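You operate a simulated robot arm through the tools that you are given. There is no shell and no other tool. Be economical: measure what you need, move in short steps, check, and stop when the job is done.

The job below is to be done with a simulated two-armed robot. You get a single attempt, and the scene is never put back.

JOB
Put the teal filter labelled "N2" from the top of the drawer table on the top of the pillar shelf and the teal filter marked "Y9" on the half shelf under the kitting bench. Take the grey pad on the top of the drawer table and put it away on the top of the parts mat. Count the green filters on the top of the grey bench, then put as many of the white foam posts from the top of the grey bench on the top of the pump stand. Fetch the white tag and set it on the brown divider on the middle shelf of the grey bench. The order is free. Set down upright: teal filter, white foam post.

The check looks at the end state, three seconds after you hand in, the way a careful person would. Anything else that was tipped, shoved, dropped, spilled or broken makes it a failure.

ROBOT AND FRAMES
Two 7-joint arms with two-finger grippers on one trunk, on a base that drives. Base frame: it is fixed to the floor where the robot stands at the start and does not move with it; the origin is under the middle of the robot, x ahead of it, y to its left, z up; the surface under the hand at the start is at about z = 80. Units: cm, degrees, N and s.
The left shoulder is at the start at [7, 13.9, 115.5], the right one opposite. With the tool pointing down near the work surface each hand reaches from about 32 to 76 cm from the robot's upright axis, wherever it stands, measured 20 degrees to its own side. Places, roughly: divider [-225, 150, 50]; green filter [-175, 125, 75]; grey pad (5x5x2 cm) [70, 40, 80]; half shelf under the kitting bench [-380, 160, 50]; teal filter [75, 0, 75]; top of the parts mat (24x41 cm) [-530, 406, 80]; top of the pillar shelf (20x32 cm) [404, 206, 100]; top of the pump stand [-110, 440, 90]; white foam post (6x6x8 cm) [-200, 160, 80]; white tag [-175, 150, 50]. Payload 3.43 kg a hand.
The tool frame of a hand sits at the grasp point between the pads (the TCP): z along the fingers, y along the line on which they close. The tips reach 3 cm beyond it. Largest opening 10.4 cm; the body of the gripper starts 5.7 cm behind the TCP.
Orientation is that of the tool frame in the base frame, as a unit quaternion [x, y, z, w]. With the fingers straight down and closing along the base's y, the tool's x points along the base's -x, its y along +y and its z along -z.

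CONTROLS
- The arms move only by the tool move_arm. It takes "left_plan", "right_plan" or both (then of equal length, played together; a hand with none holds still); each is a list of rows, each a list of 7 numbers: the shift along the tool's x, y, z in units of 50 mm (1.0 is 50 mm), then the turn, a rotation vector about the tool's x, y, z in units of 8 degrees (1.0 is 8 degrees), then the opening, from 0 (shut) to 1 (fully open). In form: [[dx, dy, dz, wx, wy, wz, fingers], ...]. A call has 1 to 20 rows; each row shifts and turns the commanded pose from where the row before left it, along the tool's axes as they then stand. A call with a number of a shift or a turn outside -1 to 1 is refused whole. Rows are played at 5 a second. More than 5 cm and 8.6 degrees between two rows, or a gripper value outside its range, and nothing of the call is played. Where a pose cannot be reached the arm comes as near as it can. A force on the tool above 40 N (or 10 N above the force at the start of the call, whichever is more), or a blocked arm, ends the call early, and 0.2 s more pass. The fingers move at their own pace (about 4.5 cm/s each) and stop on an object; they squeeze with about 25 N. The grip force told is the motor's: it shows also when the fingers shut on nothing. Time passes only in rows, and 0.2 s behind the last, so rows that do not move let the fingers close. The reply holds the time, the measured pose of the TCP, the force on the tool along the base axes, the opening and the grip force, in the units named above and with some noise, with the torque about the TCP (base axes, N m) and any sound that the robot's microphone picked up.
- Cameras (640 x 400 px; columns grow to the right, rows downward): "scene" is now at [14.29, 1.38, 136.64]; the picture's right is [0.20, -0.98, 0.00], its down [-0.68, -0.14, -0.72] and it looks along [0.70, 0.15, -0.70] (base axes); focal length 270 px, centre (320, 200). "left" rides on the left gripper at [6.7, -1.8, -9] in its tool frame; the picture's right is [0.25, 0.97, 0.00], its down [-0.73, 0.19, -0.66] and it looks along [-0.64, 0.17, 0.75] (tool axes); focal length 218 px, centre (320, 200). "right" rides on the right gripper at [6.7, 1.8, -9] in its tool frame; the picture's right is [-0.25, 0.97, 0.00], its down [-0.73, -0.19, -0.66] and it looks along [-0.64, -0.17, 0.75] (tool axes); focal length 218 px, centre (320, 200). There is no depth. A picture from a camera that has moved, and an enlarged one, comes with that camera's place and axes in the base frame and with its lens. The place of the scene camera against the robot may be out by one fixed shift of up to 1.8 cm in any direction.
- get_image(camera): a new picture of that camera. No time passes.
- raise_lower(by): slides the trunk up (or, below 0, down) by that many cm; the arms and the scene camera ride with it, the base frame stays. It gives what a move gives, with no picture.
- base_move(legs): drives the robot by 1 to 6 legs, each [ahead, left, turn to the left] in cm, cm and degrees, along the robot's own axes; the way and the turn of a leg run together, so that a leg with both is an arc; at most 150 cm and 180 degrees a leg. The arms and the cameras ride along, it lands a little off, and it stops where it bumps. It gives what a move gives.
- turn_head(pan, tilt): turns the head with the scene camera to pan (to the left, within 86 degrees either way) and tilt (down, from -29 to 69), counted from straight ahead of the robot. It gives what a move gives.
- zoom(camera, box): a new picture of the part [left, top, right, bottom] of that camera's present view, enlarged. No time passes.
- close_job(): hands the job in; it is judged then, once.

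Go step by step. Nothing tells you exact positions but the pictures and the camera data: compare them with the known pose of the tool, close in by small moves and look again before you grip or let go. The budget is 186 turns and 158 pictures, counting those below and the enlarged ones. Unless the task says otherwise, let go and move clear before handing in, and close with one line.

The tools are called after ">>>" as name(argument=value, ...) on one line, values as JSON. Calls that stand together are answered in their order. move_arm: Moves the arms, as the interface text tells. Its arguments: {"type":"object","properties":{"left_plan":{"type":"array","items":{"type":"array","items":{"type":"number"}}},"right_plan":{"type":"array","items":{"type":"array","items":{"type":"number"}}}},"required":[]} The other tools are called the same way: raise_lower (by) slides the trunk up or down; base_move (legs) drives the base; turn_head (pan, tilt) turns the head that bears the scene camera; get_image (camera) takes a picture; zoom (camera, box) takes an enlarged picture of a part of a camera's view; close_job () hands the job in.

At the start:

```text
time: 0.0
left_tool_pos: [52.23, 29.72, 105.77]
left_ee_rot: [-0.001, 1.0, -0.002, 0.0]
left_contact_force: [-0.6, -1.0, 0.5]
left_moment: [0.03, 0.02, 0.01]
left_grip_width: 10.38
left_grasp_force: 0.2
right_tool_pos: [36.69, -7.99, 109.53]
right_ee_rot: [0.001, 1.0, 0.001, 0.0]
right_contact_force: [-0.5, 0.5, -0.1]
right_moment: [0.0, -0.04, 0.02]
right_grip_width: 10.39
right_grasp_force: 0.0
trunk travel left (down, up): [-65.0, 29.0]
robot x, y, heading: [0.2, 0.14, 0.1]
head pan, tilt: [11.7, 44.0]
```

scene: 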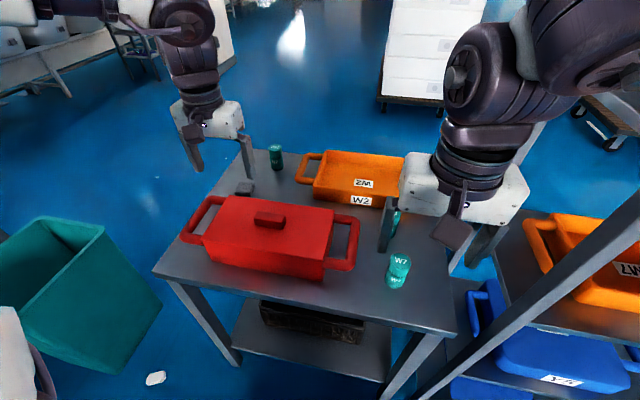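
right: 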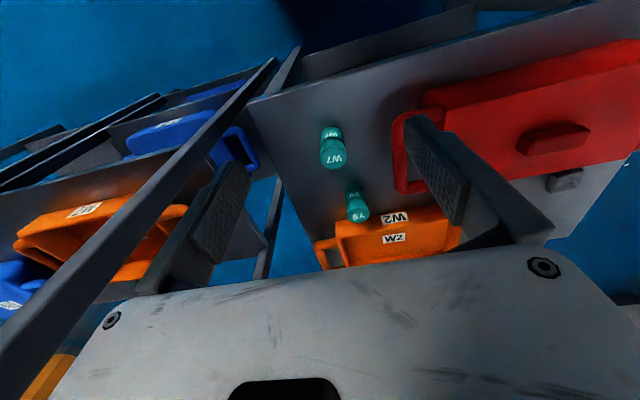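
left: 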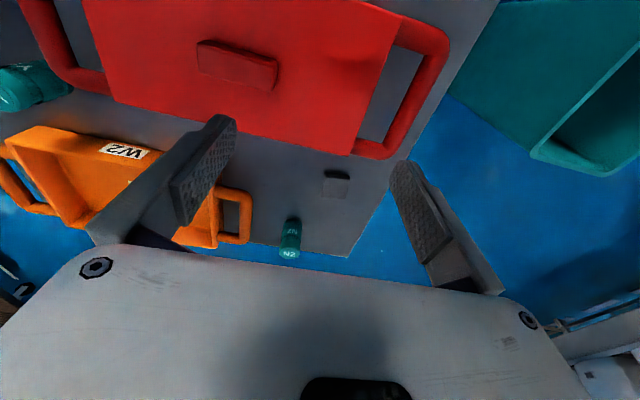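

I see the drawer table ahead, with N2 at the back left, the pad near the red box, and Y9 beside W7 at the right. I'll enlarge the views to measure them.

>>> zoom(camera="scene", box=[200, 130, 440, 300])

>>> zoom(camera="right", box=[260, 90, 480, 270])

>>> zoom(camera="left", box=[200, 130, 420, 270])

```text
2.35 times, centred on (320, 215) of scene
camera zoom: at [14.29, 1.38, 136.64], right [0.2, -0.98, 0.0], down [-0.68, -0.14, -0.72], along [0.7, 0.15, -0.7], focal length 636 px, centre (320, 165)
```

zoom: 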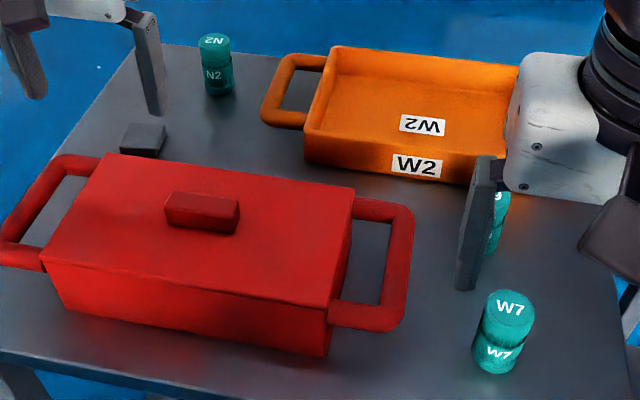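

```text
2.22 times, centred on (370, 180) of right
camera zoom: at [30.04, -6.19, 118.6], right [0.25, 0.97, 0.0], down [0.73, -0.19, 0.66], along [0.64, -0.16, -0.75], focal length 485 px, centre (209, 244)
```

zoom: 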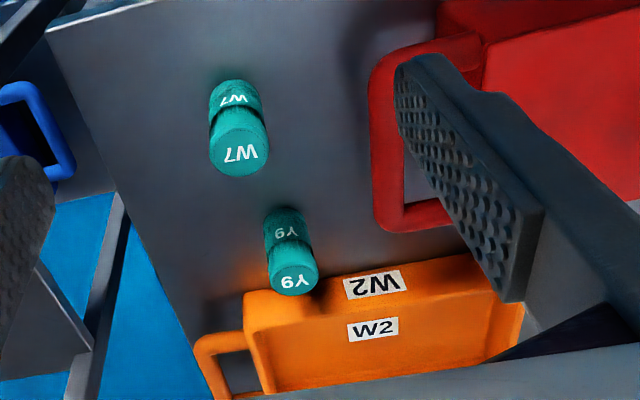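

```text
2.86 times, centred on (310, 200) of left
camera zoom: at [45.54, 27.92, 114.87], right [-0.25, 0.97, 0.0], down [0.73, 0.19, 0.66], along [0.63, 0.17, -0.75], focal length 624 px, centre (349, 200)
```

zoom: 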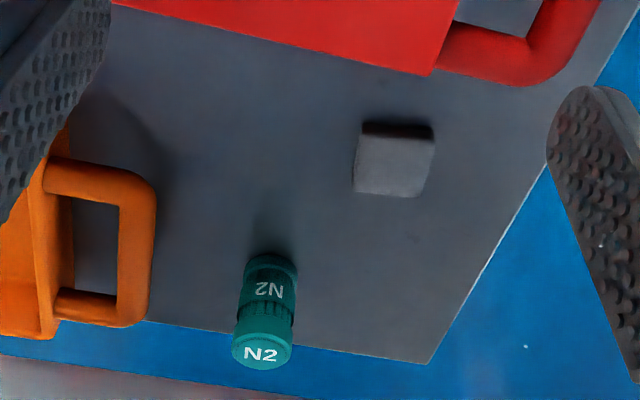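

N2 stands at about (83, 31), the pad at (69.5, 37.5) and Y9 at (61, -7), on a top at z≈80. I'll look round the room before planning a drive.

>>> turn_head(pan=75, tilt=25)

>>> get_image(camera="scene")

>>> turn_head(pan=20, tilt=15)

>>> get_image(camera="scene")

>>> turn_head(pan=-60, tilt=25)

>>> get_image(camera="scene")

```text
time: 1.3
left_tool_pos: [52.19, 29.69, 105.89]
left_ee_rot: [0.001, 1.0, -0.001, 0.0]
left_contact_force: [-0.9, -0.2, -0.6]
left_moment: [0.01, 0.03, -0.03]
left_grip_width: 10.42
left_grasp_force: 0.1
right_tool_pos: [36.83, -7.87, 109.73]
right_ee_rot: [-0.001, 1.0, 0.001, 0.002]
right_contact_force: [0.9, 0.4, -0.1]
right_moment: [-0.01, 0.03, 0.03]
right_grip_width: 10.4
right_grasp_force: 0.0
trunk travel left (down, up): [-65.0, 29.0]
robot x, y, heading: [0.04, -0.17, 0.0]
head pan, tilt: [75.0, 25.0]
```

```text
151 pictures are left
camera scene: at [8.65, 8.6, 139.56], right [0.97, -0.26, 0.0], down [-0.11, -0.41, -0.91], along [0.24, 0.88, -0.42], focal length 270 px, centre (320, 200)
```

scene: 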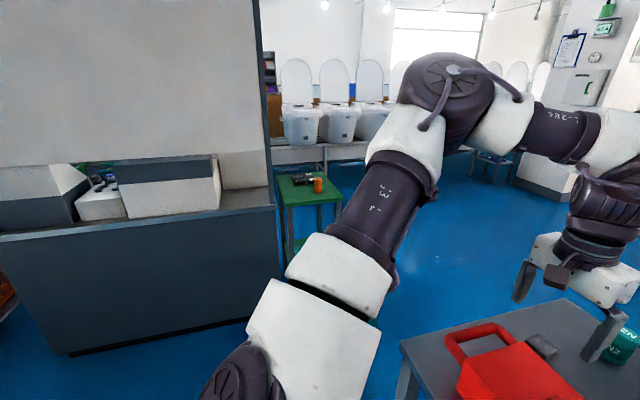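

```text
time: 2.6
left_tool_pos: [52.16, 29.73, 105.88]
left_ee_rot: [0.0, 1.0, 0.0, 0.0]
left_contact_force: [-0.4, 0.0, -0.4]
left_moment: [0.0, 0.01, 0.02]
left_grip_width: 10.4
left_grasp_force: 0.0
right_tool_pos: [36.82, -8.01, 109.7]
right_ee_rot: [0.001, 1.0, 0.001, 0.002]
right_contact_force: [-0.4, -0.9, -0.1]
right_moment: [0.02, -0.03, -0.03]
right_grip_width: 10.39
right_grasp_force: 0.1
trunk travel left (down, up): [-65.0, 29.0]
robot x, y, heading: [-0.01, -0.12, 0.2]
head pan, tilt: [20.0, 15.0]
```

```text
150 pictures are left
camera scene: at [15.03, 2.91, 141.19], right [0.34, -0.94, 0.0], down [-0.24, -0.09, -0.97], along [0.91, 0.33, -0.26], focal length 270 px, centre (320, 200)
```

scene: 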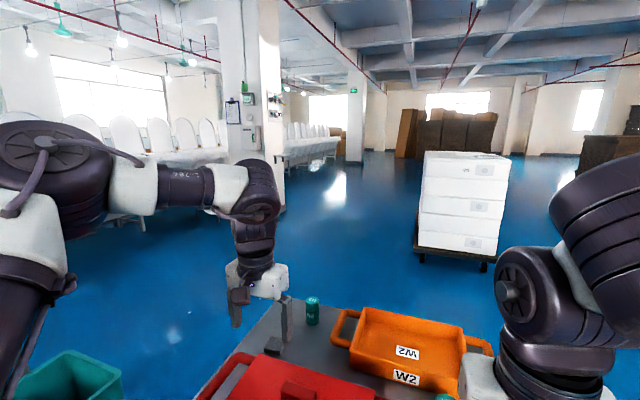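

```text
time: 4.1
left_tool_pos: [52.11, 29.79, 105.92]
left_ee_rot: [0.001, 1.0, 0.0, 0.0]
left_contact_force: [-0.2, -0.3, 0.4]
left_moment: [0.02, -0.01, 0.04]
left_grip_width: 10.39
left_grasp_force: 0.1
right_tool_pos: [36.72, -7.88, 109.6]
right_ee_rot: [0.0, 1.0, 0.001, 0.001]
right_contact_force: [-0.2, 0.1, 0.3]
right_moment: [0.03, 0.01, -0.02]
right_grip_width: 10.42
right_grasp_force: 0.0
trunk travel left (down, up): [-65.0, 29.0]
robot x, y, heading: [-0.34, 0.18, 0.1]
head pan, tilt: [-60.0, 25.0]
```

```text
149 pictures are left
camera scene: at [10.87, -8.27, 139.57], right [-0.87, -0.5, 0.0], down [-0.21, 0.37, -0.91], along [0.45, -0.78, -0.42], focal length 270 px, centre (320, 200)
```

scene: 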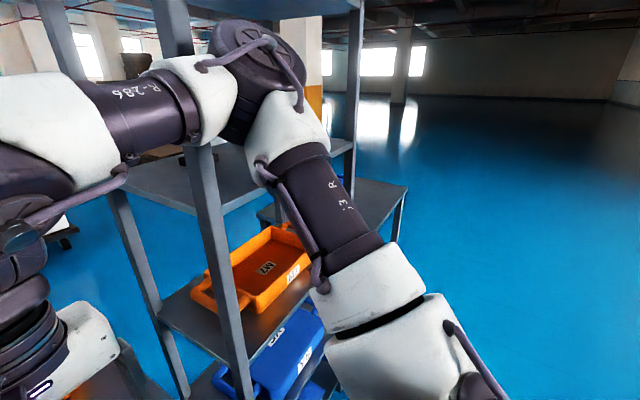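

The table's left has a teal bin, and a rack stands close on the right. I'll look straight down to see how much room the base has to the table edge.

>>> turn_head(pan=0, tilt=69)

>>> get_image(camera="scene")

>>> turn_head(pan=60, tilt=60)

>>> get_image(camera="scene")

```text
time: 5.4
left_tool_pos: [52.23, 29.71, 105.91]
left_ee_rot: [-0.001, 1.0, 0.0, -0.001]
left_contact_force: [-0.7, 0.4, -0.3]
left_moment: [0.02, 0.01, -0.02]
left_grip_width: 10.39
left_grasp_force: 0.1
right_tool_pos: [36.8, -7.98, 109.57]
right_ee_rot: [0.0, 1.0, 0.001, 0.001]
right_contact_force: [0.1, 0.1, 0.2]
right_moment: [-0.01, 0.02, -0.03]
right_grip_width: 10.4
right_grasp_force: 0.0
trunk travel left (down, up): [-65.0, 29.0]
robot x, y, heading: [0.03, 0.08, 0.0]
head pan, tilt: [0.0, 68.8]
```

```text
148 pictures are left
camera scene: at [11.85, -0.3, 133.63], right [0.0, -1.0, 0.0], down [-0.93, 0.0, -0.36], along [0.36, 0.0, -0.93], focal length 270 px, centre (320, 200)
```

scene: 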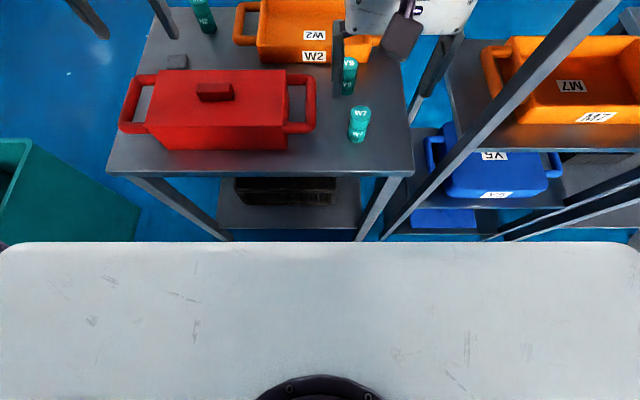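

```text
time: 6.7
left_tool_pos: [52.19, 29.72, 105.85]
left_ee_rot: [-0.001, 1.0, -0.002, 0.0]
left_contact_force: [0.0, -0.3, 0.0]
left_moment: [-0.02, -0.03, -0.01]
left_grip_width: 10.41
left_grasp_force: 0.2
right_tool_pos: [36.81, -8.0, 109.57]
right_ee_rot: [0.0, 1.0, 0.001, 0.0]
right_contact_force: [-0.4, 0.1, -1.5]
right_moment: [-0.01, 0.01, 0.01]
right_grip_width: 10.41
right_grasp_force: 0.0
trunk travel left (down, up): [-65.0, 29.0]
robot x, y, heading: [0.15, -0.07, -0.1]
head pan, tilt: [60.0, 60.0]
```

```text
147 pictures are left
camera scene: at [9.59, 5.47, 134.56], right [0.87, -0.5, 0.0], down [-0.43, -0.75, -0.5], along [0.25, 0.43, -0.87], focal length 270 px, centre (320, 200)
```

scene: 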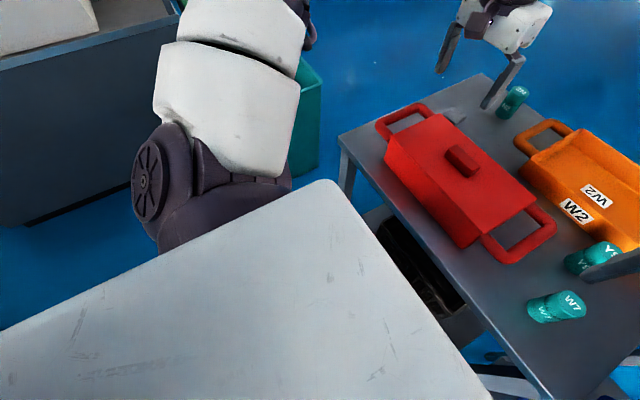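

I'll try to reach N2 from here with the left hand tilted about 48° forward, so that I needn't drive into the table. First comes a pre-grasp pose 8 cm short of it.

>>> move_arm(left_plan=[[0, 0, 0, 0, -1, 0, 1], [0, 0, 0, 0, -1, 0, 1], [0, 0, 0, 0, -1, 0, 1], [0, 0, 0, 0, -1, 0, 1], [0, 0, 0, 0, -1, 0, 1], [0, 0, 0, 0, -1, 0, 1], [-0.106, 0.034, 0.58, 0, 0, 0, 1], [-0.106, 0.034, 0.58, 0, 0, 0, 1], [-0.106, 0.034, 0.58, 0, 0, 0, 1], [-0.106, 0.034, 0.58, 0, 0, 0, 1], [-0.106, 0.034, 0.58, 0, 0, 0, 1], [-0.106, 0.034, 0.58, 0, 0, 0, 1], [-0.106, 0.034, 0.58, 0, 0, 0, 1], [-0.106, 0.034, 0.58, 0, 0, 0, 1], [-0.106, 0.034, 0.58, 0, 0, 0, 1], [-0.106, 0.034, 0.58, 0, 0, 0, 1]])

>>> get_image(camera="left")

>>> turn_head(pan=20, tilt=40)

>>> get_image(camera="scene")

```text
time: 10.1
left_tool_pos: [73.28, 32.56, 93.23]
left_ee_rot: [-0.001, 0.913, -0.001, 0.408]
left_contact_force: [0.7, 1.4, 0.0]
left_moment: [0.02, -0.03, -0.03]
left_grip_width: 10.39
left_grasp_force: 0.1
left hand out of reach, approached as far as the arm can: row 15, 16
right_tool_pos: [36.79, -7.86, 109.7]
right_ee_rot: [0.0, 1.0, 0.001, 0.001]
right_contact_force: [-0.1, 0.5, 0.7]
right_moment: [0.0, 0.01, 0.01]
right_grip_width: 10.4
right_grasp_force: 0.1
trunk travel left (down, up): [-65.0, 29.0]
robot x, y, heading: [-0.31, -0.24, -0.2]
head pan, tilt: [60.0, 60.0]
```

```text
146 pictures are left
camera left: at [62.11, 30.76, 94.35], right [-0.17, 0.97, -0.19], down [0.0, 0.19, 0.98], along [0.99, 0.17, -0.03], focal length 218 px, centre (320, 200)
```

left: 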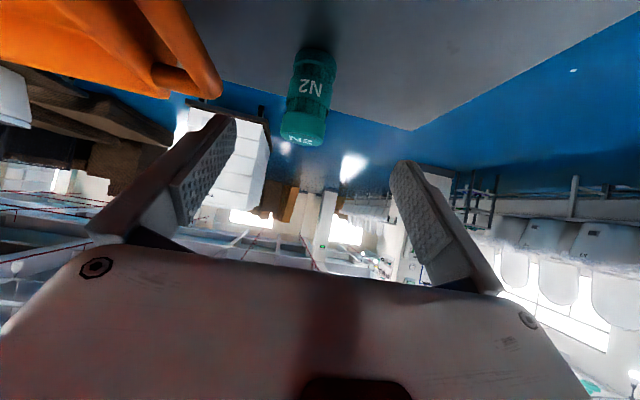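

```text
time: 11.2
left_tool_pos: [73.17, 32.43, 93.28]
left_ee_rot: [0.0, 0.914, -0.001, 0.406]
left_contact_force: [0.9, 0.3, -0.1]
left_moment: [0.0, 0.02, 0.0]
left_grip_width: 10.39
left_grasp_force: 0.1
right_tool_pos: [36.82, -8.0, 109.61]
right_ee_rot: [0.0, 1.0, 0.001, 0.001]
right_contact_force: [-0.7, 0.1, 0.7]
right_moment: [-0.02, -0.01, 0.01]
right_grip_width: 10.39
right_grasp_force: 0.1
trunk travel left (down, up): [-65.0, 29.0]
robot x, y, heading: [0.01, -0.53, -0.3]
head pan, tilt: [20.0, 40.0]
```

```text
145 pictures are left
camera scene: at [14.24, 2.63, 137.23], right [0.34, -0.94, 0.0], down [-0.6, -0.22, -0.77], along [0.72, 0.26, -0.64], focal length 270 px, centre (320, 200)
```

scene: 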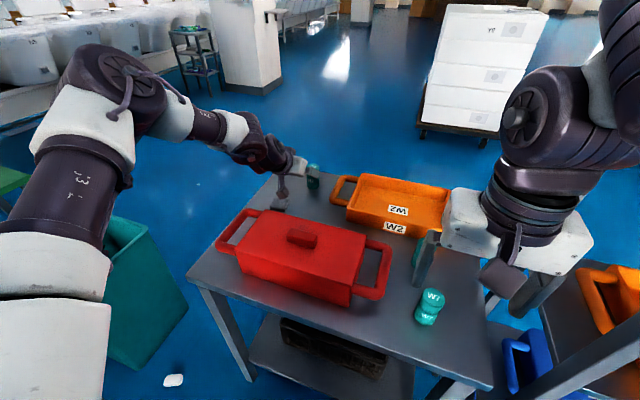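

N2 is out of reach from here even tilted, so I'll fetch it later from the far side of the table. Now the left hand goes for the pad with less tilt.

>>> move_arm(left_plan=[[0, 0, -0.6, 0, 1, 0, 1], [0, 0, -0.6, 0, 1, 0, 1], [0, 0.3, -0.3, 0, 0, 0, 1], [0, 0.3, -0.3, 0, 0, 0, 1], [0, 0.3, 0, 0, 0, 0, 1]])

>>> get_image(camera="left")

```text
time: 12.4
left_tool_pos: [67.56, 36.83, 99.96]
left_ee_rot: [-0.001, 0.962, 0.0, 0.274]
left_contact_force: [0.5, 0.1, 0.0]
left_moment: [0.02, 0.0, -0.03]
left_grip_width: 10.4
left_grasp_force: 0.1
right_tool_pos: [36.78, -7.91, 109.54]
right_ee_rot: [0.0, 1.0, 0.001, 0.0]
right_contact_force: [-0.1, -0.9, -0.1]
right_moment: [-0.01, 0.03, -0.01]
right_grip_width: 10.4
right_grasp_force: 0.0
trunk travel left (down, up): [-65.0, 29.0]
robot x, y, heading: [-0.08, 0.01, -0.0]
head pan, tilt: [20.0, 40.0]
```

```text
144 pictures are left
camera left: at [57.21, 35.04, 104.15], right [-0.21, 0.97, -0.14], down [0.27, 0.19, 0.94], along [0.94, 0.17, -0.3], focal length 218 px, centre (320, 200)
```

left: 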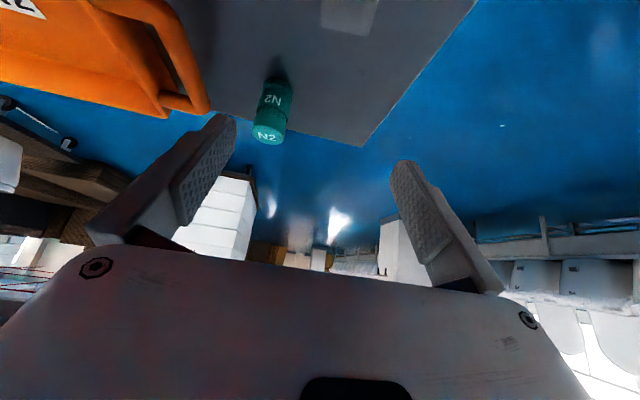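

The pad sits at about (69.6, 37.5), turned some 8°. Tilted, the wrist camera would touch the red box, so I'll try a vertical hand above the pad.

>>> move_arm(left_plan=[[0, 0, 0, 0, 1, 0, 1], [0, 0, 0, 0, 1, 0, 1], [0, 0, 0, 0, 1, 0, 1], [0, 0, 0, 0, 0.975, 0, 1], [0, 0, 0, 0, 0, -1, 1], [-0.42, 0.08, 0.8, 0, 0, 0, 1], [0, 0, 0.8, 0, 0, 0, 1]])

>>> get_image(camera="left")

```text
time: 14.0
left_tool_pos: [59.3, 38.27, 91.32]
left_ee_rot: [-0.072, 0.997, -0.002, 0.002]
left_contact_force: [-0.8, 0.0, -0.2]
left_moment: [0.0, 0.01, 0.04]
left_grip_width: 10.4
left_grasp_force: 0.0
left hand out of reach, approached as far as the arm can: row 2, 3, 4, 6, 7
right_tool_pos: [36.88, -7.93, 109.6]
right_ee_rot: [0.0, 1.0, 0.001, 0.0]
right_contact_force: [0.7, 0.4, 1.0]
right_moment: [0.02, -0.03, 0.0]
right_grip_width: 10.41
right_grasp_force: 0.0
trunk travel left (down, up): [-65.0, 29.0]
robot x, y, heading: [-0.17, 0.03, -0.2]
head pan, tilt: [20.0, 40.0]
```

```text
143 pictures are left
camera left: at [52.9, 35.57, 100.29], right [-0.39, 0.92, 0.0], down [0.69, 0.29, 0.66], along [0.61, 0.25, -0.75], focal length 218 px, centre (320, 200)
```

left: 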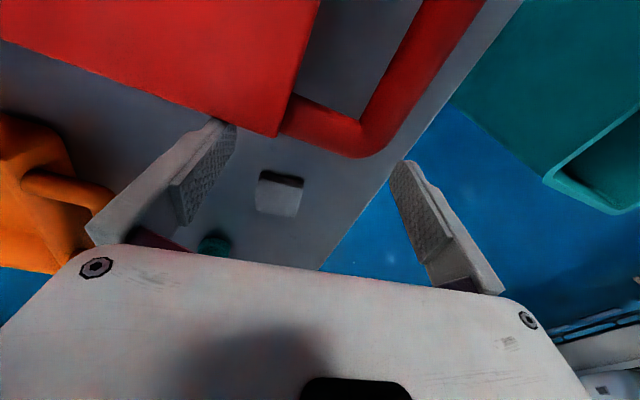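

Vertical reach ends at x≈59, so the pad and N2 must both be taken from the far side of the table. I'll retract the left hand and fetch Y9 with the right.

>>> move_arm(left_plan=[[0, 0, -1, 0, 0, 0, 1], [0, 0, -1, 0, 0, 1, 1], [0, 0, -1, 0, 0, 0, 1], [0.6, 0, -0.2, 0, 0, 0, 1], [1, -0.5, 0, 0, 0, 0, 1], [1, -0.5, 0, 0, 0, 0, 1], [0.5, -0.5, 0, 0, 0, 0, 1]])

>>> zoom(camera="right", box=[280, 100, 440, 270])

```text
refused: row 5 steps farther than a row can; nothing moved
```

```text
2.35 times, centred on (360, 185) of right
camera zoom: at [30.08, -6.16, 118.59], right [0.25, 0.97, 0.0], down [0.73, -0.19, 0.66], along [0.64, -0.17, -0.75], focal length 514 px, centre (226, 235)
```

zoom: 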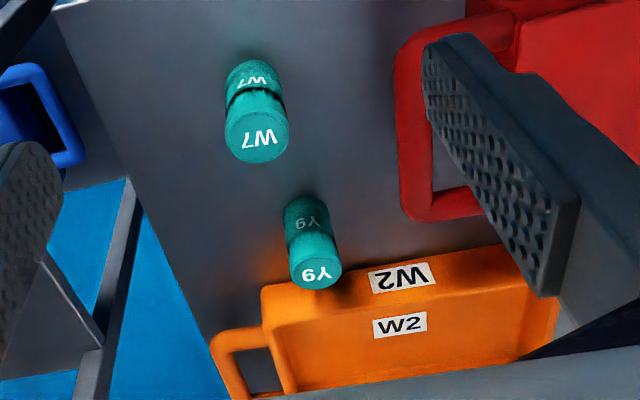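

I'll split the retreat into legal steps and bring the right hand above Y9, which is at about (62, -6.7).

>>> move_arm(left_plan=[[0, 0, -1, 0, 0, 0, 1], [0, 0, -1, 0, 0, 1, 1], [0, 0, -1, 0, 0, 0, 1], [0.6, 0, 0, 0, 0, 0, 1], [0.9, -0.4, 0, 0, 0, 0, 1], [0.9, -0.4, 0, 0, 0, 0, 1], [0.5, -0.5, 0, 0, 0, 0, 1], [0, 0, 0, 0, 0, 0, 1], [0, 0, 0, 0, 0, 0, 1], [0, 0, 0, 0, 0, 0, 1]], right_plan=[[-0.84, 0.04, 0, 0, 0, 0, 0.75], [-0.84, 0.04, 0, 0, 0, 0, 0.75], [-0.84, 0.04, 0, 0, 0, 0, 0.75], [-0.84, 0.04, 0, 0, 0, 0, 0.75], [-0.84, 0.04, 0, 0, 0, 0, 0.75], [-0.84, 0.04, 0, 0, 0, 0, 0.75], [0, 0, 0.8, 0, 0, 0, 0.75], [0, 0, 0.8, 0, 0, 0, 0.75], [0, 0, 0.8, 0, 0, 0, 0.75], [0, 0, 0.8, 0, 0, 0, 0.75]])

>>> get_image(camera="right")

>>> turn_head(pan=0, tilt=50)

>>> get_image(camera="scene")

```text
time: 16.2
left_tool_pos: [43.02, 32.12, 105.5]
left_ee_rot: [-0.001, 1.0, 0.0, 0.001]
left_contact_force: [-0.2, -1.0, -0.5]
left_moment: [0.03, 0.0, 0.02]
left_grip_width: 10.42
left_grasp_force: 0.0
left hand out of reach, approached as far as the arm can: row 2, 3
right_tool_pos: [53.87, -0.83, 91.98]
right_ee_rot: [0.0, 1.0, 0.001, 0.0]
right_contact_force: [-0.3, -0.1, -0.1]
right_moment: [0.02, 0.06, 0.0]
right_grip_width: 7.8
right_grasp_force: 0.0
right hand out of reach, approached as far as the arm can: row 3, 4, 5, 6
trunk travel left (down, up): [-65.0, 29.0]
robot x, y, heading: [0.2, -0.13, 0.1]
head pan, tilt: [20.0, 40.0]
```

```text
141 pictures are left
camera right: at [47.18, 0.93, 100.95], right [0.25, 0.97, 0.0], down [0.73, -0.19, 0.66], along [0.64, -0.16, -0.75], focal length 218 px, centre (320, 200)
```

right: 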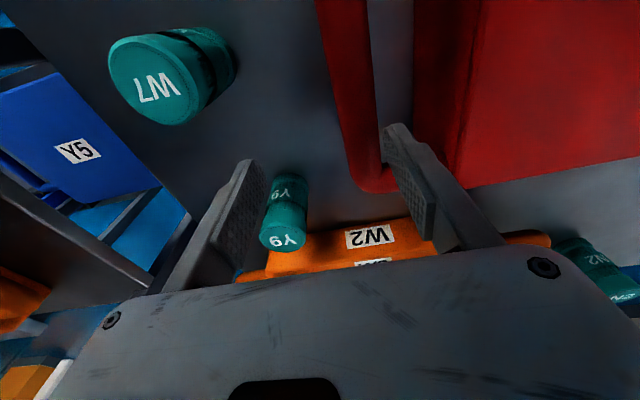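

```text
time: 17.0
left_tool_pos: [42.92, 32.21, 105.49]
left_ee_rot: [0.0, 1.0, -0.001, 0.002]
left_contact_force: [0.1, 0.3, 0.3]
left_moment: [-0.02, 0.02, -0.01]
left_grip_width: 10.42
left_grasp_force: 0.0
right_tool_pos: [53.85, -0.74, 92.09]
right_ee_rot: [0.0, 1.0, 0.0, 0.0]
right_contact_force: [-0.5, 0.1, -0.3]
right_moment: [-0.01, 0.0, -0.02]
right_grip_width: 7.81
right_grasp_force: 0.0
trunk travel left (down, up): [-65.0, 29.0]
robot x, y, heading: [-0.02, -0.04, -0.0]
head pan, tilt: [0.0, 50.0]
```

```text
140 pictures are left
camera scene: at [13.93, -0.26, 135.82], right [0.0, -1.0, 0.0], down [-0.77, 0.0, -0.64], along [0.64, 0.0, -0.77], focal length 270 px, centre (320, 200)
```

scene: 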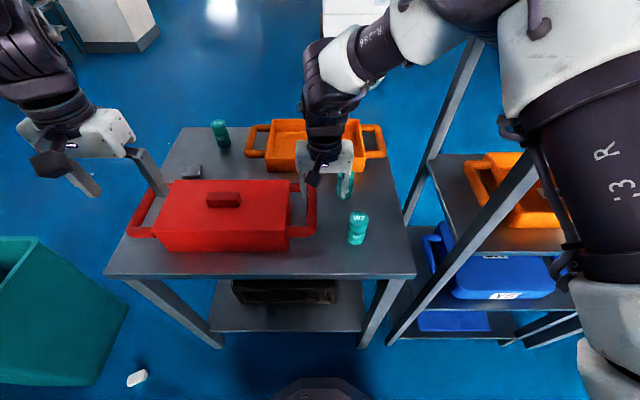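

The base's front edge shows at x≈27, so there is room to drive 6 cm closer, which brings the pad within vertical reach. I'll raise the right hand first.

>>> move_arm(right_plan=[[0, 0, -0.9, 0, 0, 0, 0.75], [0, 0, -0.9, 0, 0, 0, 0.75]])

>>> base_move(legs=[[6, 0, 0]])

>>> raise_lower(by=6)

>>> get_image(camera="right")

>>> get_image(camera="left")

```text
time: 17.6
left_tool_pos: [42.83, 32.26, 105.65]
left_ee_rot: [-0.001, 1.0, -0.001, 0.002]
left_contact_force: [-0.3, 0.3, 0.3]
left_moment: [-0.01, -0.01, -0.02]
left_grip_width: 10.39
left_grasp_force: 0.1
right_tool_pos: [53.86, -0.83, 101.48]
right_ee_rot: [0.0, 1.0, 0.001, 0.001]
right_contact_force: [-0.3, 0.7, 0.7]
right_moment: [-0.01, -0.02, 0.01]
right_grip_width: 7.78
right_grasp_force: 0.2
trunk travel left (down, up): [-65.0, 29.0]
robot x, y, heading: [-0.01, -0.12, 0.2]
head pan, tilt: [0.0, 50.0]
```

```text
time: 18.6
left_tool_pos: [48.42, 32.12, 105.74]
left_ee_rot: [-0.001, 1.0, 0.0, 0.003]
left_contact_force: [0.2, -0.4, 1.3]
left_moment: [-0.02, -0.02, 0.0]
left_grip_width: 10.41
left_grasp_force: 0.0
right_tool_pos: [59.54, -0.86, 101.5]
right_ee_rot: [0.001, 1.0, 0.0, 0.002]
right_contact_force: [-0.2, 0.2, 0.3]
right_moment: [0.01, -0.05, 0.01]
right_grip_width: 7.81
right_grasp_force: 0.0
trunk travel left (down, up): [-65.0, 29.0]
robot x, y, heading: [5.77, 0.06, 0.3]
head pan, tilt: [0.0, 50.0]
```

```text
time: 19.6
left_tool_pos: [48.58, 32.15, 111.61]
left_ee_rot: [0.0, 1.0, -0.001, 0.002]
left_contact_force: [0.2, -0.1, 0.7]
left_moment: [0.0, 0.01, -0.02]
left_grip_width: 10.4
left_grasp_force: 0.0
right_tool_pos: [59.78, -0.84, 107.38]
right_ee_rot: [0.0, 1.0, 0.002, 0.0]
right_contact_force: [-0.3, 0.2, -1.0]
right_moment: [0.0, -0.01, 0.04]
right_grip_width: 7.79
right_grasp_force: 0.1
trunk travel left (down, up): [-71.0, 23.0]
robot x, y, heading: [5.9, 0.13, -0.0]
head pan, tilt: [0.0, 50.0]
```

```text
139 pictures are left
camera right: at [52.99, 0.9, 116.35], right [0.25, 0.97, 0.0], down [0.73, -0.19, 0.66], along [0.64, -0.16, -0.75], focal length 218 px, centre (320, 200)
```

right: 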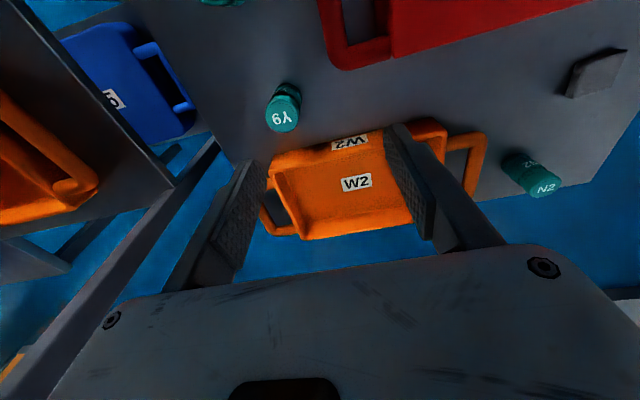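

```text
138 pictures are left
camera left: at [41.92, 30.37, 120.59], right [-0.25, 0.97, 0.0], down [0.73, 0.19, 0.66], along [0.64, 0.17, -0.75], focal length 218 px, centre (320, 200)
```

left: 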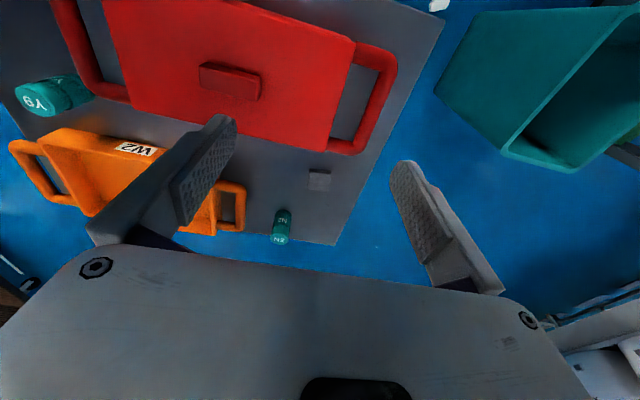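

Y9 measures (62.2, -6.4) again. I'll bring the right hand over it and the left hand over the pad, both still high.

>>> move_arm(right_plan=[[-0.24, -0.56, 0, 0, 0, 0, 0.75], [-0.24, -0.56, 0, 0, 0, 0, 0.75], [0, 0, 0.6, 0, 0, 0, 0.75], [0, 0, 0.6, 0, 0, 0, 0.75], [0, 0, 0.6, 0, 0, 0, 0.75], [0, 0, 0.6, 0, 0, 0, 0.75], [0, 0, 0, 0, 0, 0, 0.75], [0, 0, 0, 0, 0, 0, 0.75]], left_plan=[[-0.7, 0.2, 0.4, 0, 0, 0, 0.85], [-0.7, 0.2, 0.4, 0, 0, 0, 0.85], [-0.7, 0.2, 0.4, 0, 0, 0, 0.85], [-0.7, 0.2, 0.4, 0, 0, 0, 0.85], [-0.35, 0.07, 0.6, 0, 0, 0, 0.85], [-0.35, 0.07, 0.6, 0, 0, 0, 0.85], [-0.35, 0.07, 0.6, 0, 0, 0, 0.85], [-0.35, 0.07, 0.6, 0, 0, -1, 0.85]])

>>> get_image(camera="right")

>>> get_image(camera="left")

```text
time: 21.4
left_tool_pos: [63.9, 38.69, 93.83]
left_ee_rot: [-0.071, 0.998, -0.001, 0.004]
left_contact_force: [0.1, -0.4, -1.0]
left_moment: [0.0, -0.01, 0.01]
left_grip_width: 8.83
left_grasp_force: 0.0
left hand out of reach, approached as far as the arm can: row 6, 7, 8
right_tool_pos: [58.28, -3.5, 95.37]
right_ee_rot: [0.002, 1.0, 0.001, 0.002]
right_contact_force: [0.8, 0.8, -0.2]
right_moment: [-0.01, 0.01, -0.01]
right_grip_width: 7.8
right_grasp_force: 0.0
right hand out of reach, approached as far as the arm can: row 1, 2, 5, 6
trunk travel left (down, up): [-71.0, 23.0]
robot x, y, heading: [5.67, -0.15, -0.0]
head pan, tilt: [0.0, 50.0]
```

```text
137 pictures are left
camera right: at [51.6, -1.61, 104.35], right [0.26, 0.97, 0.0], down [0.73, -0.19, 0.66], along [0.64, -0.17, -0.75], focal length 218 px, centre (320, 200)
```

right: 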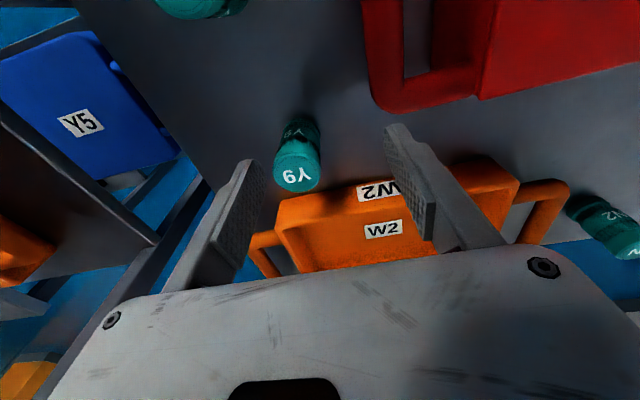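

```text
136 pictures are left
camera left: at [57.55, 35.9, 102.84], right [-0.39, 0.92, 0.0], down [0.69, 0.29, 0.66], along [0.61, 0.25, -0.75], focal length 218 px, centre (320, 200)
```

left: 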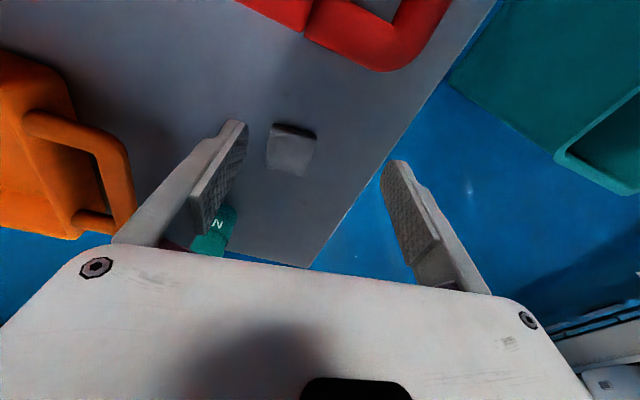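

Reach is short when the hands are high relative to the shoulders, so I'll raise the trunk 12 cm and bring the hands back down over the objects.

>>> raise_lower(by=12)

>>> move_arm(right_plan=[[0, 0, 0.7, 0, 0, 0, 0.75], [0, 0, 0.7, 0, 0, 0, 0.75], [-0.26, -0.2, 0.5, 0, 0, 0, 0.75], [-0.26, -0.2, 0.4, 0, 0, 0, 0.75], [-0.26, -0.2, 0, 0, 0, 0, 0.75], [0, 0, 0, 0, 0, 0, 0.75]], left_plan=[[0, 0, 0.7, 0, 0, 0, 0.85], [0, 0, 0.7, 0, 0, 0, 0.85], [-0.37, -0.1, 0.5, 0, 0, 0, 0.85], [-0.37, -0.1, 0.4, 0, 0, 0, 0.85], [-0.37, -0.1, 0, 0, 0, 0, 0.85], [0, 0, 0, 0, 0, 0, 0.85]])

>>> get_image(camera="right")

>>> get_image(camera="left")

```text
time: 22.9
left_tool_pos: [63.82, 38.62, 105.89]
left_ee_rot: [-0.071, 0.997, -0.001, 0.003]
left_contact_force: [0.6, 0.0, 0.3]
left_moment: [-0.06, 0.04, -0.02]
left_grip_width: 8.87
left_grasp_force: 0.0
right_tool_pos: [58.36, -3.37, 107.29]
right_ee_rot: [0.002, 1.0, 0.001, 0.001]
right_contact_force: [-0.4, 0.2, 0.2]
right_moment: [-0.03, -0.04, 0.0]
right_grip_width: 7.79
right_grasp_force: 0.1
trunk travel left (down, up): [-83.0, 11.0]
robot x, y, heading: [5.78, -0.34, 0.0]
head pan, tilt: [0.0, 50.0]
```

```text
time: 24.3
left_tool_pos: [61.68, 39.08, 102.06]
left_ee_rot: [-0.07, 0.998, -0.002, 0.003]
left_contact_force: [0.5, 0.1, -0.1]
left_moment: [0.0, -0.02, 0.01]
left_grip_width: 8.87
left_grasp_force: 0.1
left hand out of reach, approached as far as the arm can: row 1, 2, 3, 4, 5
right_tool_pos: [56.57, -2.5, 97.76]
right_ee_rot: [0.004, 1.0, 0.001, 0.003]
right_contact_force: [0.8, 0.1, 0.1]
right_moment: [0.0, -0.01, 0.0]
right_grip_width: 7.79
right_grasp_force: 0.1
right hand out of reach, approached as far as the arm can: row 1, 2, 3, 4, 5
trunk travel left (down, up): [-83.0, 11.0]
robot x, y, heading: [5.6, -0.16, -0.1]
head pan, tilt: [0.0, 50.0]
```

```text
135 pictures are left
camera right: at [49.74, -0.7, 106.76], right [0.26, 0.97, 0.0], down [0.72, -0.2, 0.66], along [0.64, -0.17, -0.75], focal length 218 px, centre (320, 200)
```

right: 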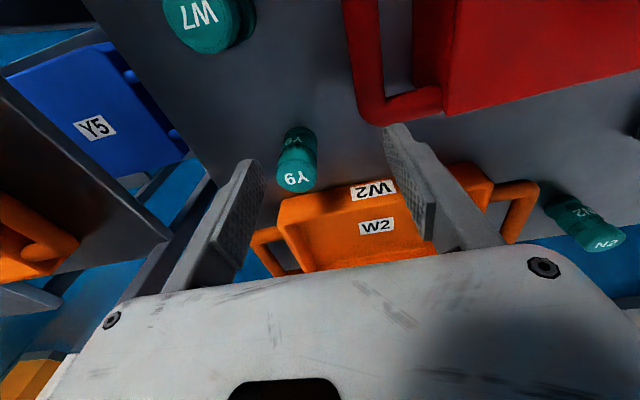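

```text
134 pictures are left
camera left: at [55.27, 36.42, 111.03], right [-0.39, 0.92, -0.01], down [0.69, 0.29, 0.66], along [0.61, 0.25, -0.75], focal length 218 px, centre (320, 200)
```

left: 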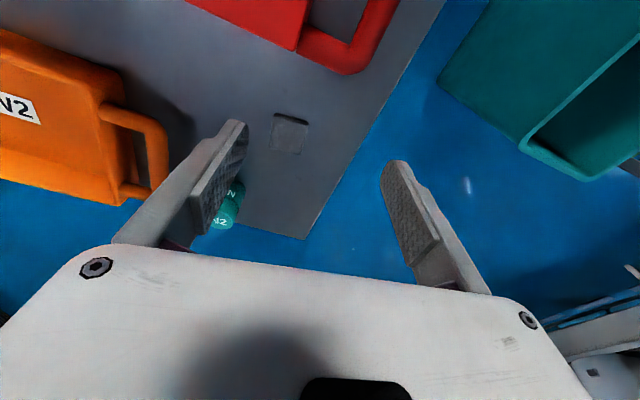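

The arms reach best about 20° to their own sides, so I'll lift the hands, turn the robot 14° left and bring the trunk back down.

>>> move_arm(right_plan=[[0.4, -0.5, -0.7, 0, 0, 0, 0.75], [0.4, -0.5, -0.7, 0, 0, 0, 0.75], [0.4, -0.5, -0.7, 0, 0, 0, 0.75], [0.4, -0.3, -0.7, 0, 0, 0, 0.75], [0, 0, 0, 0, 0, 0, 0.75]], left_plan=[[0.5, -0.2, -0.7, 0, 0, 0, 0.85], [0.5, -0.2, -0.7, 0, 0, 0, 0.85], [0.5, -0.2, -0.7, 0, 0, 0, 0.85], [0.5, -0.2, -0.7, 0, 0, 1, 0.85], [0, 0, 0, 0, 0, 0.8, 0.85]])

>>> base_move(legs=[[0, 0, 14]])

>>> raise_lower(by=-14)

>>> get_image(camera="scene")

>>> get_image(camera="right")

```text
time: 25.7
left_tool_pos: [51.41, 38.72, 115.53]
left_ee_rot: [0.029, 0.999, -0.011, 0.007]
left_contact_force: [-0.3, -0.2, -0.3]
left_moment: [-0.04, -0.05, -0.01]
left_grip_width: 8.83
left_grasp_force: 0.1
right_tool_pos: [50.18, -6.33, 112.46]
right_ee_rot: [-0.032, 0.999, -0.015, 0.007]
right_contact_force: [-0.3, 1.0, 0.3]
right_moment: [-0.02, 0.0, -0.05]
right_grip_width: 7.8
right_grasp_force: 0.0
trunk travel left (down, up): [-83.0, 11.0]
robot x, y, heading: [7.51, 0.58, 3.2]
head pan, tilt: [0.0, 50.0]
stopped in row 5 (left hand): the arm was blocked; the commanded pose is now the measured one
```

```text
time: 26.9
left_tool_pos: [42.89, 45.36, 116.13]
left_ee_rot: [-0.086, 0.996, 0.001, 0.002]
left_contact_force: [-0.3, -0.8, 1.3]
left_moment: [0.0, 0.01, 0.01]
left_grip_width: 8.86
left_grasp_force: 0.0
right_tool_pos: [52.11, 1.29, 111.89]
right_ee_rot: [-0.143, 0.99, 0.001, 0.004]
right_contact_force: [0.5, -0.4, 0.1]
right_moment: [0.03, 0.0, 0.03]
right_grip_width: 7.79
right_grasp_force: 0.1
trunk travel left (down, up): [-83.0, 11.0]
robot x, y, heading: [7.18, 0.24, 16.2]
head pan, tilt: [0.0, 50.0]
```

```text
time: 28.6
left_tool_pos: [42.61, 45.71, 102.02]
left_ee_rot: [-0.086, 0.996, 0.0, 0.003]
left_contact_force: [-0.4, -0.6, 0.7]
left_moment: [0.04, -0.01, 0.0]
left_grip_width: 8.84
left_grasp_force: 0.1
right_tool_pos: [51.87, 1.39, 97.98]
right_ee_rot: [-0.144, 0.99, -0.001, 0.005]
right_contact_force: [0.6, 1.1, -0.6]
right_moment: [0.0, 0.01, -0.01]
right_grip_width: 7.77
right_grasp_force: 0.1
trunk travel left (down, up): [-69.0, 25.0]
robot x, y, heading: [7.17, 0.58, 16.6]
head pan, tilt: [0.0, 50.0]
```

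```text
133 pictures are left
camera scene: at [20.89, 3.55, 139.82], right [0.28, -0.96, 0.0], down [-0.73, -0.22, -0.64], along [0.62, 0.18, -0.77], focal length 270 px, centre (320, 200)
```

scene: 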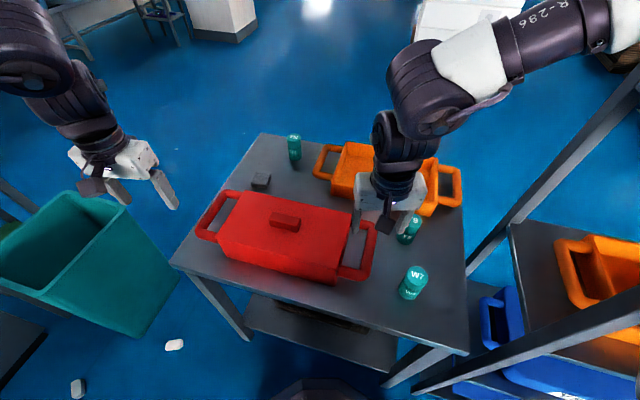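

```text
132 pictures are left
camera right: at [44.81, 1.26, 106.9], right [-0.03, 1.0, 0.0], down [0.75, 0.03, 0.66], along [0.66, 0.02, -0.75], focal length 218 px, centre (320, 200)
```

right: 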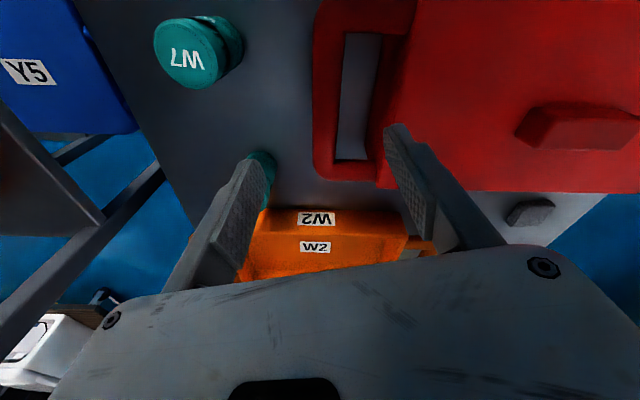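

Everything still stands in place, and the robot is now at heading 16.5°. I'll move both hands over their objects again.

>>> move_arm(right_plan=[[-0.51, -0.69, 0, 0, 0, 0, 0.75], [-0.51, -0.69, 0, 0, 0, 0, 0.75], [-0.51, -0.69, 0, 0, 0, 0, 0.75], [0, 0, 0.3, 0, 0, 0, 0.75], [0, 0, 0.3, 0, 0, 0, 0.75], [0, 0, 0.3, 0, 0, 0, 0.75], [0, 0, 0, 0, 0, 0, 0.75], [0, 0, 0, 0, 0, 0, 0.75]], left_plan=[[-0.72, -0.363, 0.1, 0, 0, 0, 0.85], [-0.72, -0.363, 0.1, 0, 0, 0, 0.85], [-0.72, -0.363, 0.1, 0, 0, 0, 0.85], [-0.72, -0.363, 0.1, 0, 0, 0, 0.85], [-0.72, -0.363, 0.1, 0, 0, 0, 0.85], [-0.72, -0.363, 0.1, 0, 0, 0, 0.85], [-0.72, -0.363, 0.1, 0, 0, 0, 0.85], [0, 0, 0.9, 0, 0, 0, 0.85]])

>>> get_image(camera="right")

>>> get_image(camera="left")

```text
time: 30.4
left_tool_pos: [53.14, 42.11, 95.83]
left_ee_rot: [-0.086, 0.996, -0.001, 0.004]
left_contact_force: [-0.7, 0.2, -0.7]
left_moment: [-0.03, 0.01, -0.01]
left_grip_width: 8.84
left_grasp_force: 0.0
left hand out of reach, approached as far as the arm can: row 4, 5, 6, 7, 8
right_tool_pos: [53.01, 0.73, 93.68]
right_ee_rot: [-0.141, 0.99, -0.002, 0.005]
right_contact_force: [0.3, -0.3, -0.4]
right_moment: [-0.01, 0.04, 0.02]
right_grip_width: 7.81
right_grasp_force: 0.1
right hand out of reach, approached as far as the arm can: row 1, 2, 3
trunk travel left (down, up): [-69.0, 25.0]
robot x, y, heading: [7.34, 0.5, 16.5]
head pan, tilt: [0.0, 50.0]
```

```text
131 pictures are left
camera right: at [45.92, 0.63, 102.54], right [-0.03, 1.0, 0.0], down [0.75, 0.02, 0.66], along [0.66, 0.02, -0.75], focal length 218 px, centre (320, 200)
```

right: 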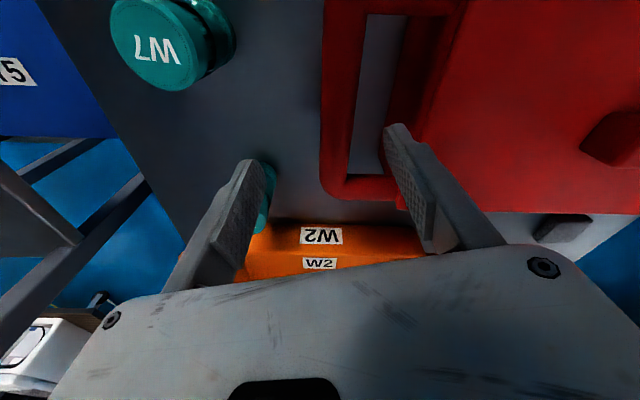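

```text
130 pictures are left
camera left: at [46.76, 39.23, 104.83], right [-0.42, 0.91, -0.01], down [0.68, 0.31, 0.66], along [0.6, 0.27, -0.75], focal length 218 px, centre (320, 200)
```

left: 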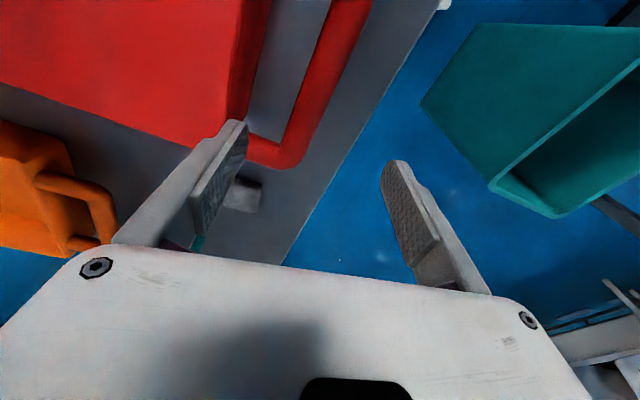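

Both hands report being out of reach well within the stated range, so the arm posture must be awkward. I'll look at the elbows and the space around the right arm.

>>> turn_head(pan=-50, tilt=25)

>>> get_image(camera="scene")

>>> turn_head(pan=50, tilt=35)

>>> get_image(camera="scene")

```text
time: 31.6
left_tool_pos: [53.0, 42.11, 95.87]
left_ee_rot: [-0.086, 0.996, -0.001, 0.004]
left_contact_force: [0.3, -0.1, -0.6]
left_moment: [-0.03, -0.01, -0.02]
left_grip_width: 8.85
left_grasp_force: 0.1
right_tool_pos: [52.94, 0.65, 93.67]
right_ee_rot: [-0.141, 0.99, -0.002, 0.005]
right_contact_force: [-0.6, 0.0, 0.0]
right_moment: [-0.02, 0.0, -0.02]
right_grip_width: 7.8
right_grasp_force: 0.0
trunk travel left (down, up): [-69.0, 25.0]
robot x, y, heading: [7.59, 0.42, 16.6]
head pan, tilt: [-50.0, 25.0]
```

```text
129 pictures are left
camera scene: at [21.2, -3.66, 143.56], right [-0.55, -0.83, 0.0], down [-0.35, 0.23, -0.91], along [0.76, -0.5, -0.42], focal length 270 px, centre (320, 200)
```

scene: 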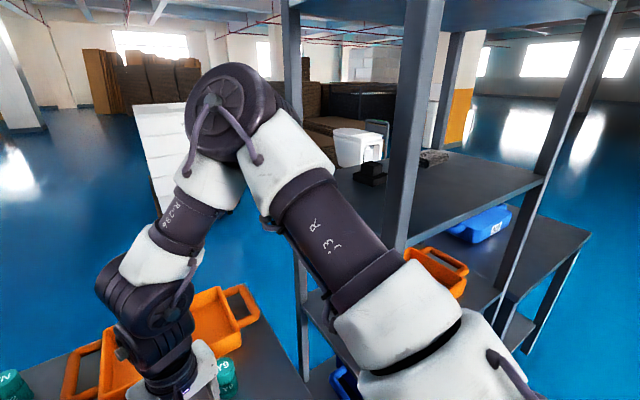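

```text
time: 33.3
left_tool_pos: [53.05, 42.01, 95.98]
left_ee_rot: [-0.086, 0.996, 0.0, 0.004]
left_contact_force: [0.5, -0.6, 0.0]
left_moment: [0.0, 0.0, -0.02]
left_grip_width: 8.85
left_grasp_force: 0.0
right_tool_pos: [53.05, 0.77, 93.67]
right_ee_rot: [-0.141, 0.99, -0.002, 0.005]
right_contact_force: [-0.1, 0.0, -0.3]
right_moment: [-0.03, 0.02, -0.02]
right_grip_width: 7.81
right_grasp_force: 0.1
trunk travel left (down, up): [-69.0, 25.0]
robot x, y, heading: [7.39, 0.22, 16.6]
head pan, tilt: [50.0, 35.0]
```

```text
128 pictures are left
camera scene: at [17.03, 9.48, 141.99], right [0.92, -0.4, 0.0], down [-0.23, -0.53, -0.82], along [0.33, 0.75, -0.57], focal length 270 px, centre (320, 200)
```

scene: 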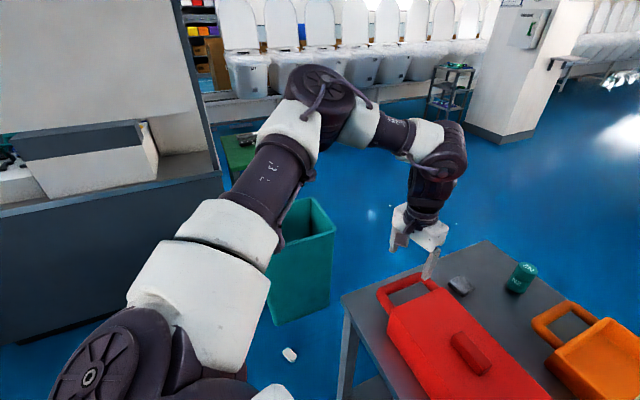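

The postures look sound, but the arm seems to get stuck along its path. I'll return both hands to a home-like pose and send the right one out to the side first, then forward.

>>> move_arm(right_plan=[[0.29, 0.19, -0.8, 0, 0, 0, 0.75], [0.29, 0.19, -0.8, 0, 0, 0, 0.75], [0.29, 0.19, -0.8, 0, 0, 0, 0.75], [0.29, 0.19, -0.8, 0, 0, 0, 0.75], [0.29, 0.19, -0.8, 0, 0, 0, 0.75], [0, -0.71, 0.25, 0, 0, 0, 0.75], [0, -0.71, 0.25, 0, 0, 0, 0.75], [0, -0.71, 0.25, 0, 0, 0, 0.75], [0, -0.71, 0.25, 0, 0, 0, 0.75]], left_plan=[[0.14, 0.11, -0.56, 0, 0, -0.166, 0.85], [0.14, 0.11, -0.56, 0, 0, -0.166, 0.85], [0.14, 0.11, -0.56, 0, 0, -0.166, 0.85], [0.14, 0.11, -0.56, 0, 0, -0.166, 0.85], [0.14, 0.11, -0.56, 0, 0, -0.166, 0.85], [0, 0, 0, 0, 0, 0, 0.85], [0, 0, 0, 0, 0, 0, 0.85], [0, 0, 0, 0, 0, 0, 0.85], [0, 0, 0, 0, 0, 0, 0.85]])

```text
time: 35.5
left_tool_pos: [48.35, 48.23, 109.51]
left_ee_rot: [-0.17, 0.985, -0.006, 0.002]
left_contact_force: [0.2, 1.3, 0.8]
left_moment: [-0.04, -0.04, 0.0]
left_grip_width: 8.82
left_grasp_force: 0.1
right_tool_pos: [48.77, -5.28, 107.89]
right_ee_rot: [-0.173, 0.985, -0.011, 0.002]
right_contact_force: [-0.4, 0.5, -0.1]
right_moment: [0.01, 0.01, -0.03]
right_grip_width: 7.78
right_grasp_force: 0.0
right hand out of reach, approached as far as the arm can: row 8, 9
trunk travel left (down, up): [-69.0, 25.0]
robot x, y, heading: [8.76, 0.83, 19.5]
head pan, tilt: [50.0, 35.0]
stopped in row 9 (left hand): the arm was blocked; the commanded pose is now the measured one
```

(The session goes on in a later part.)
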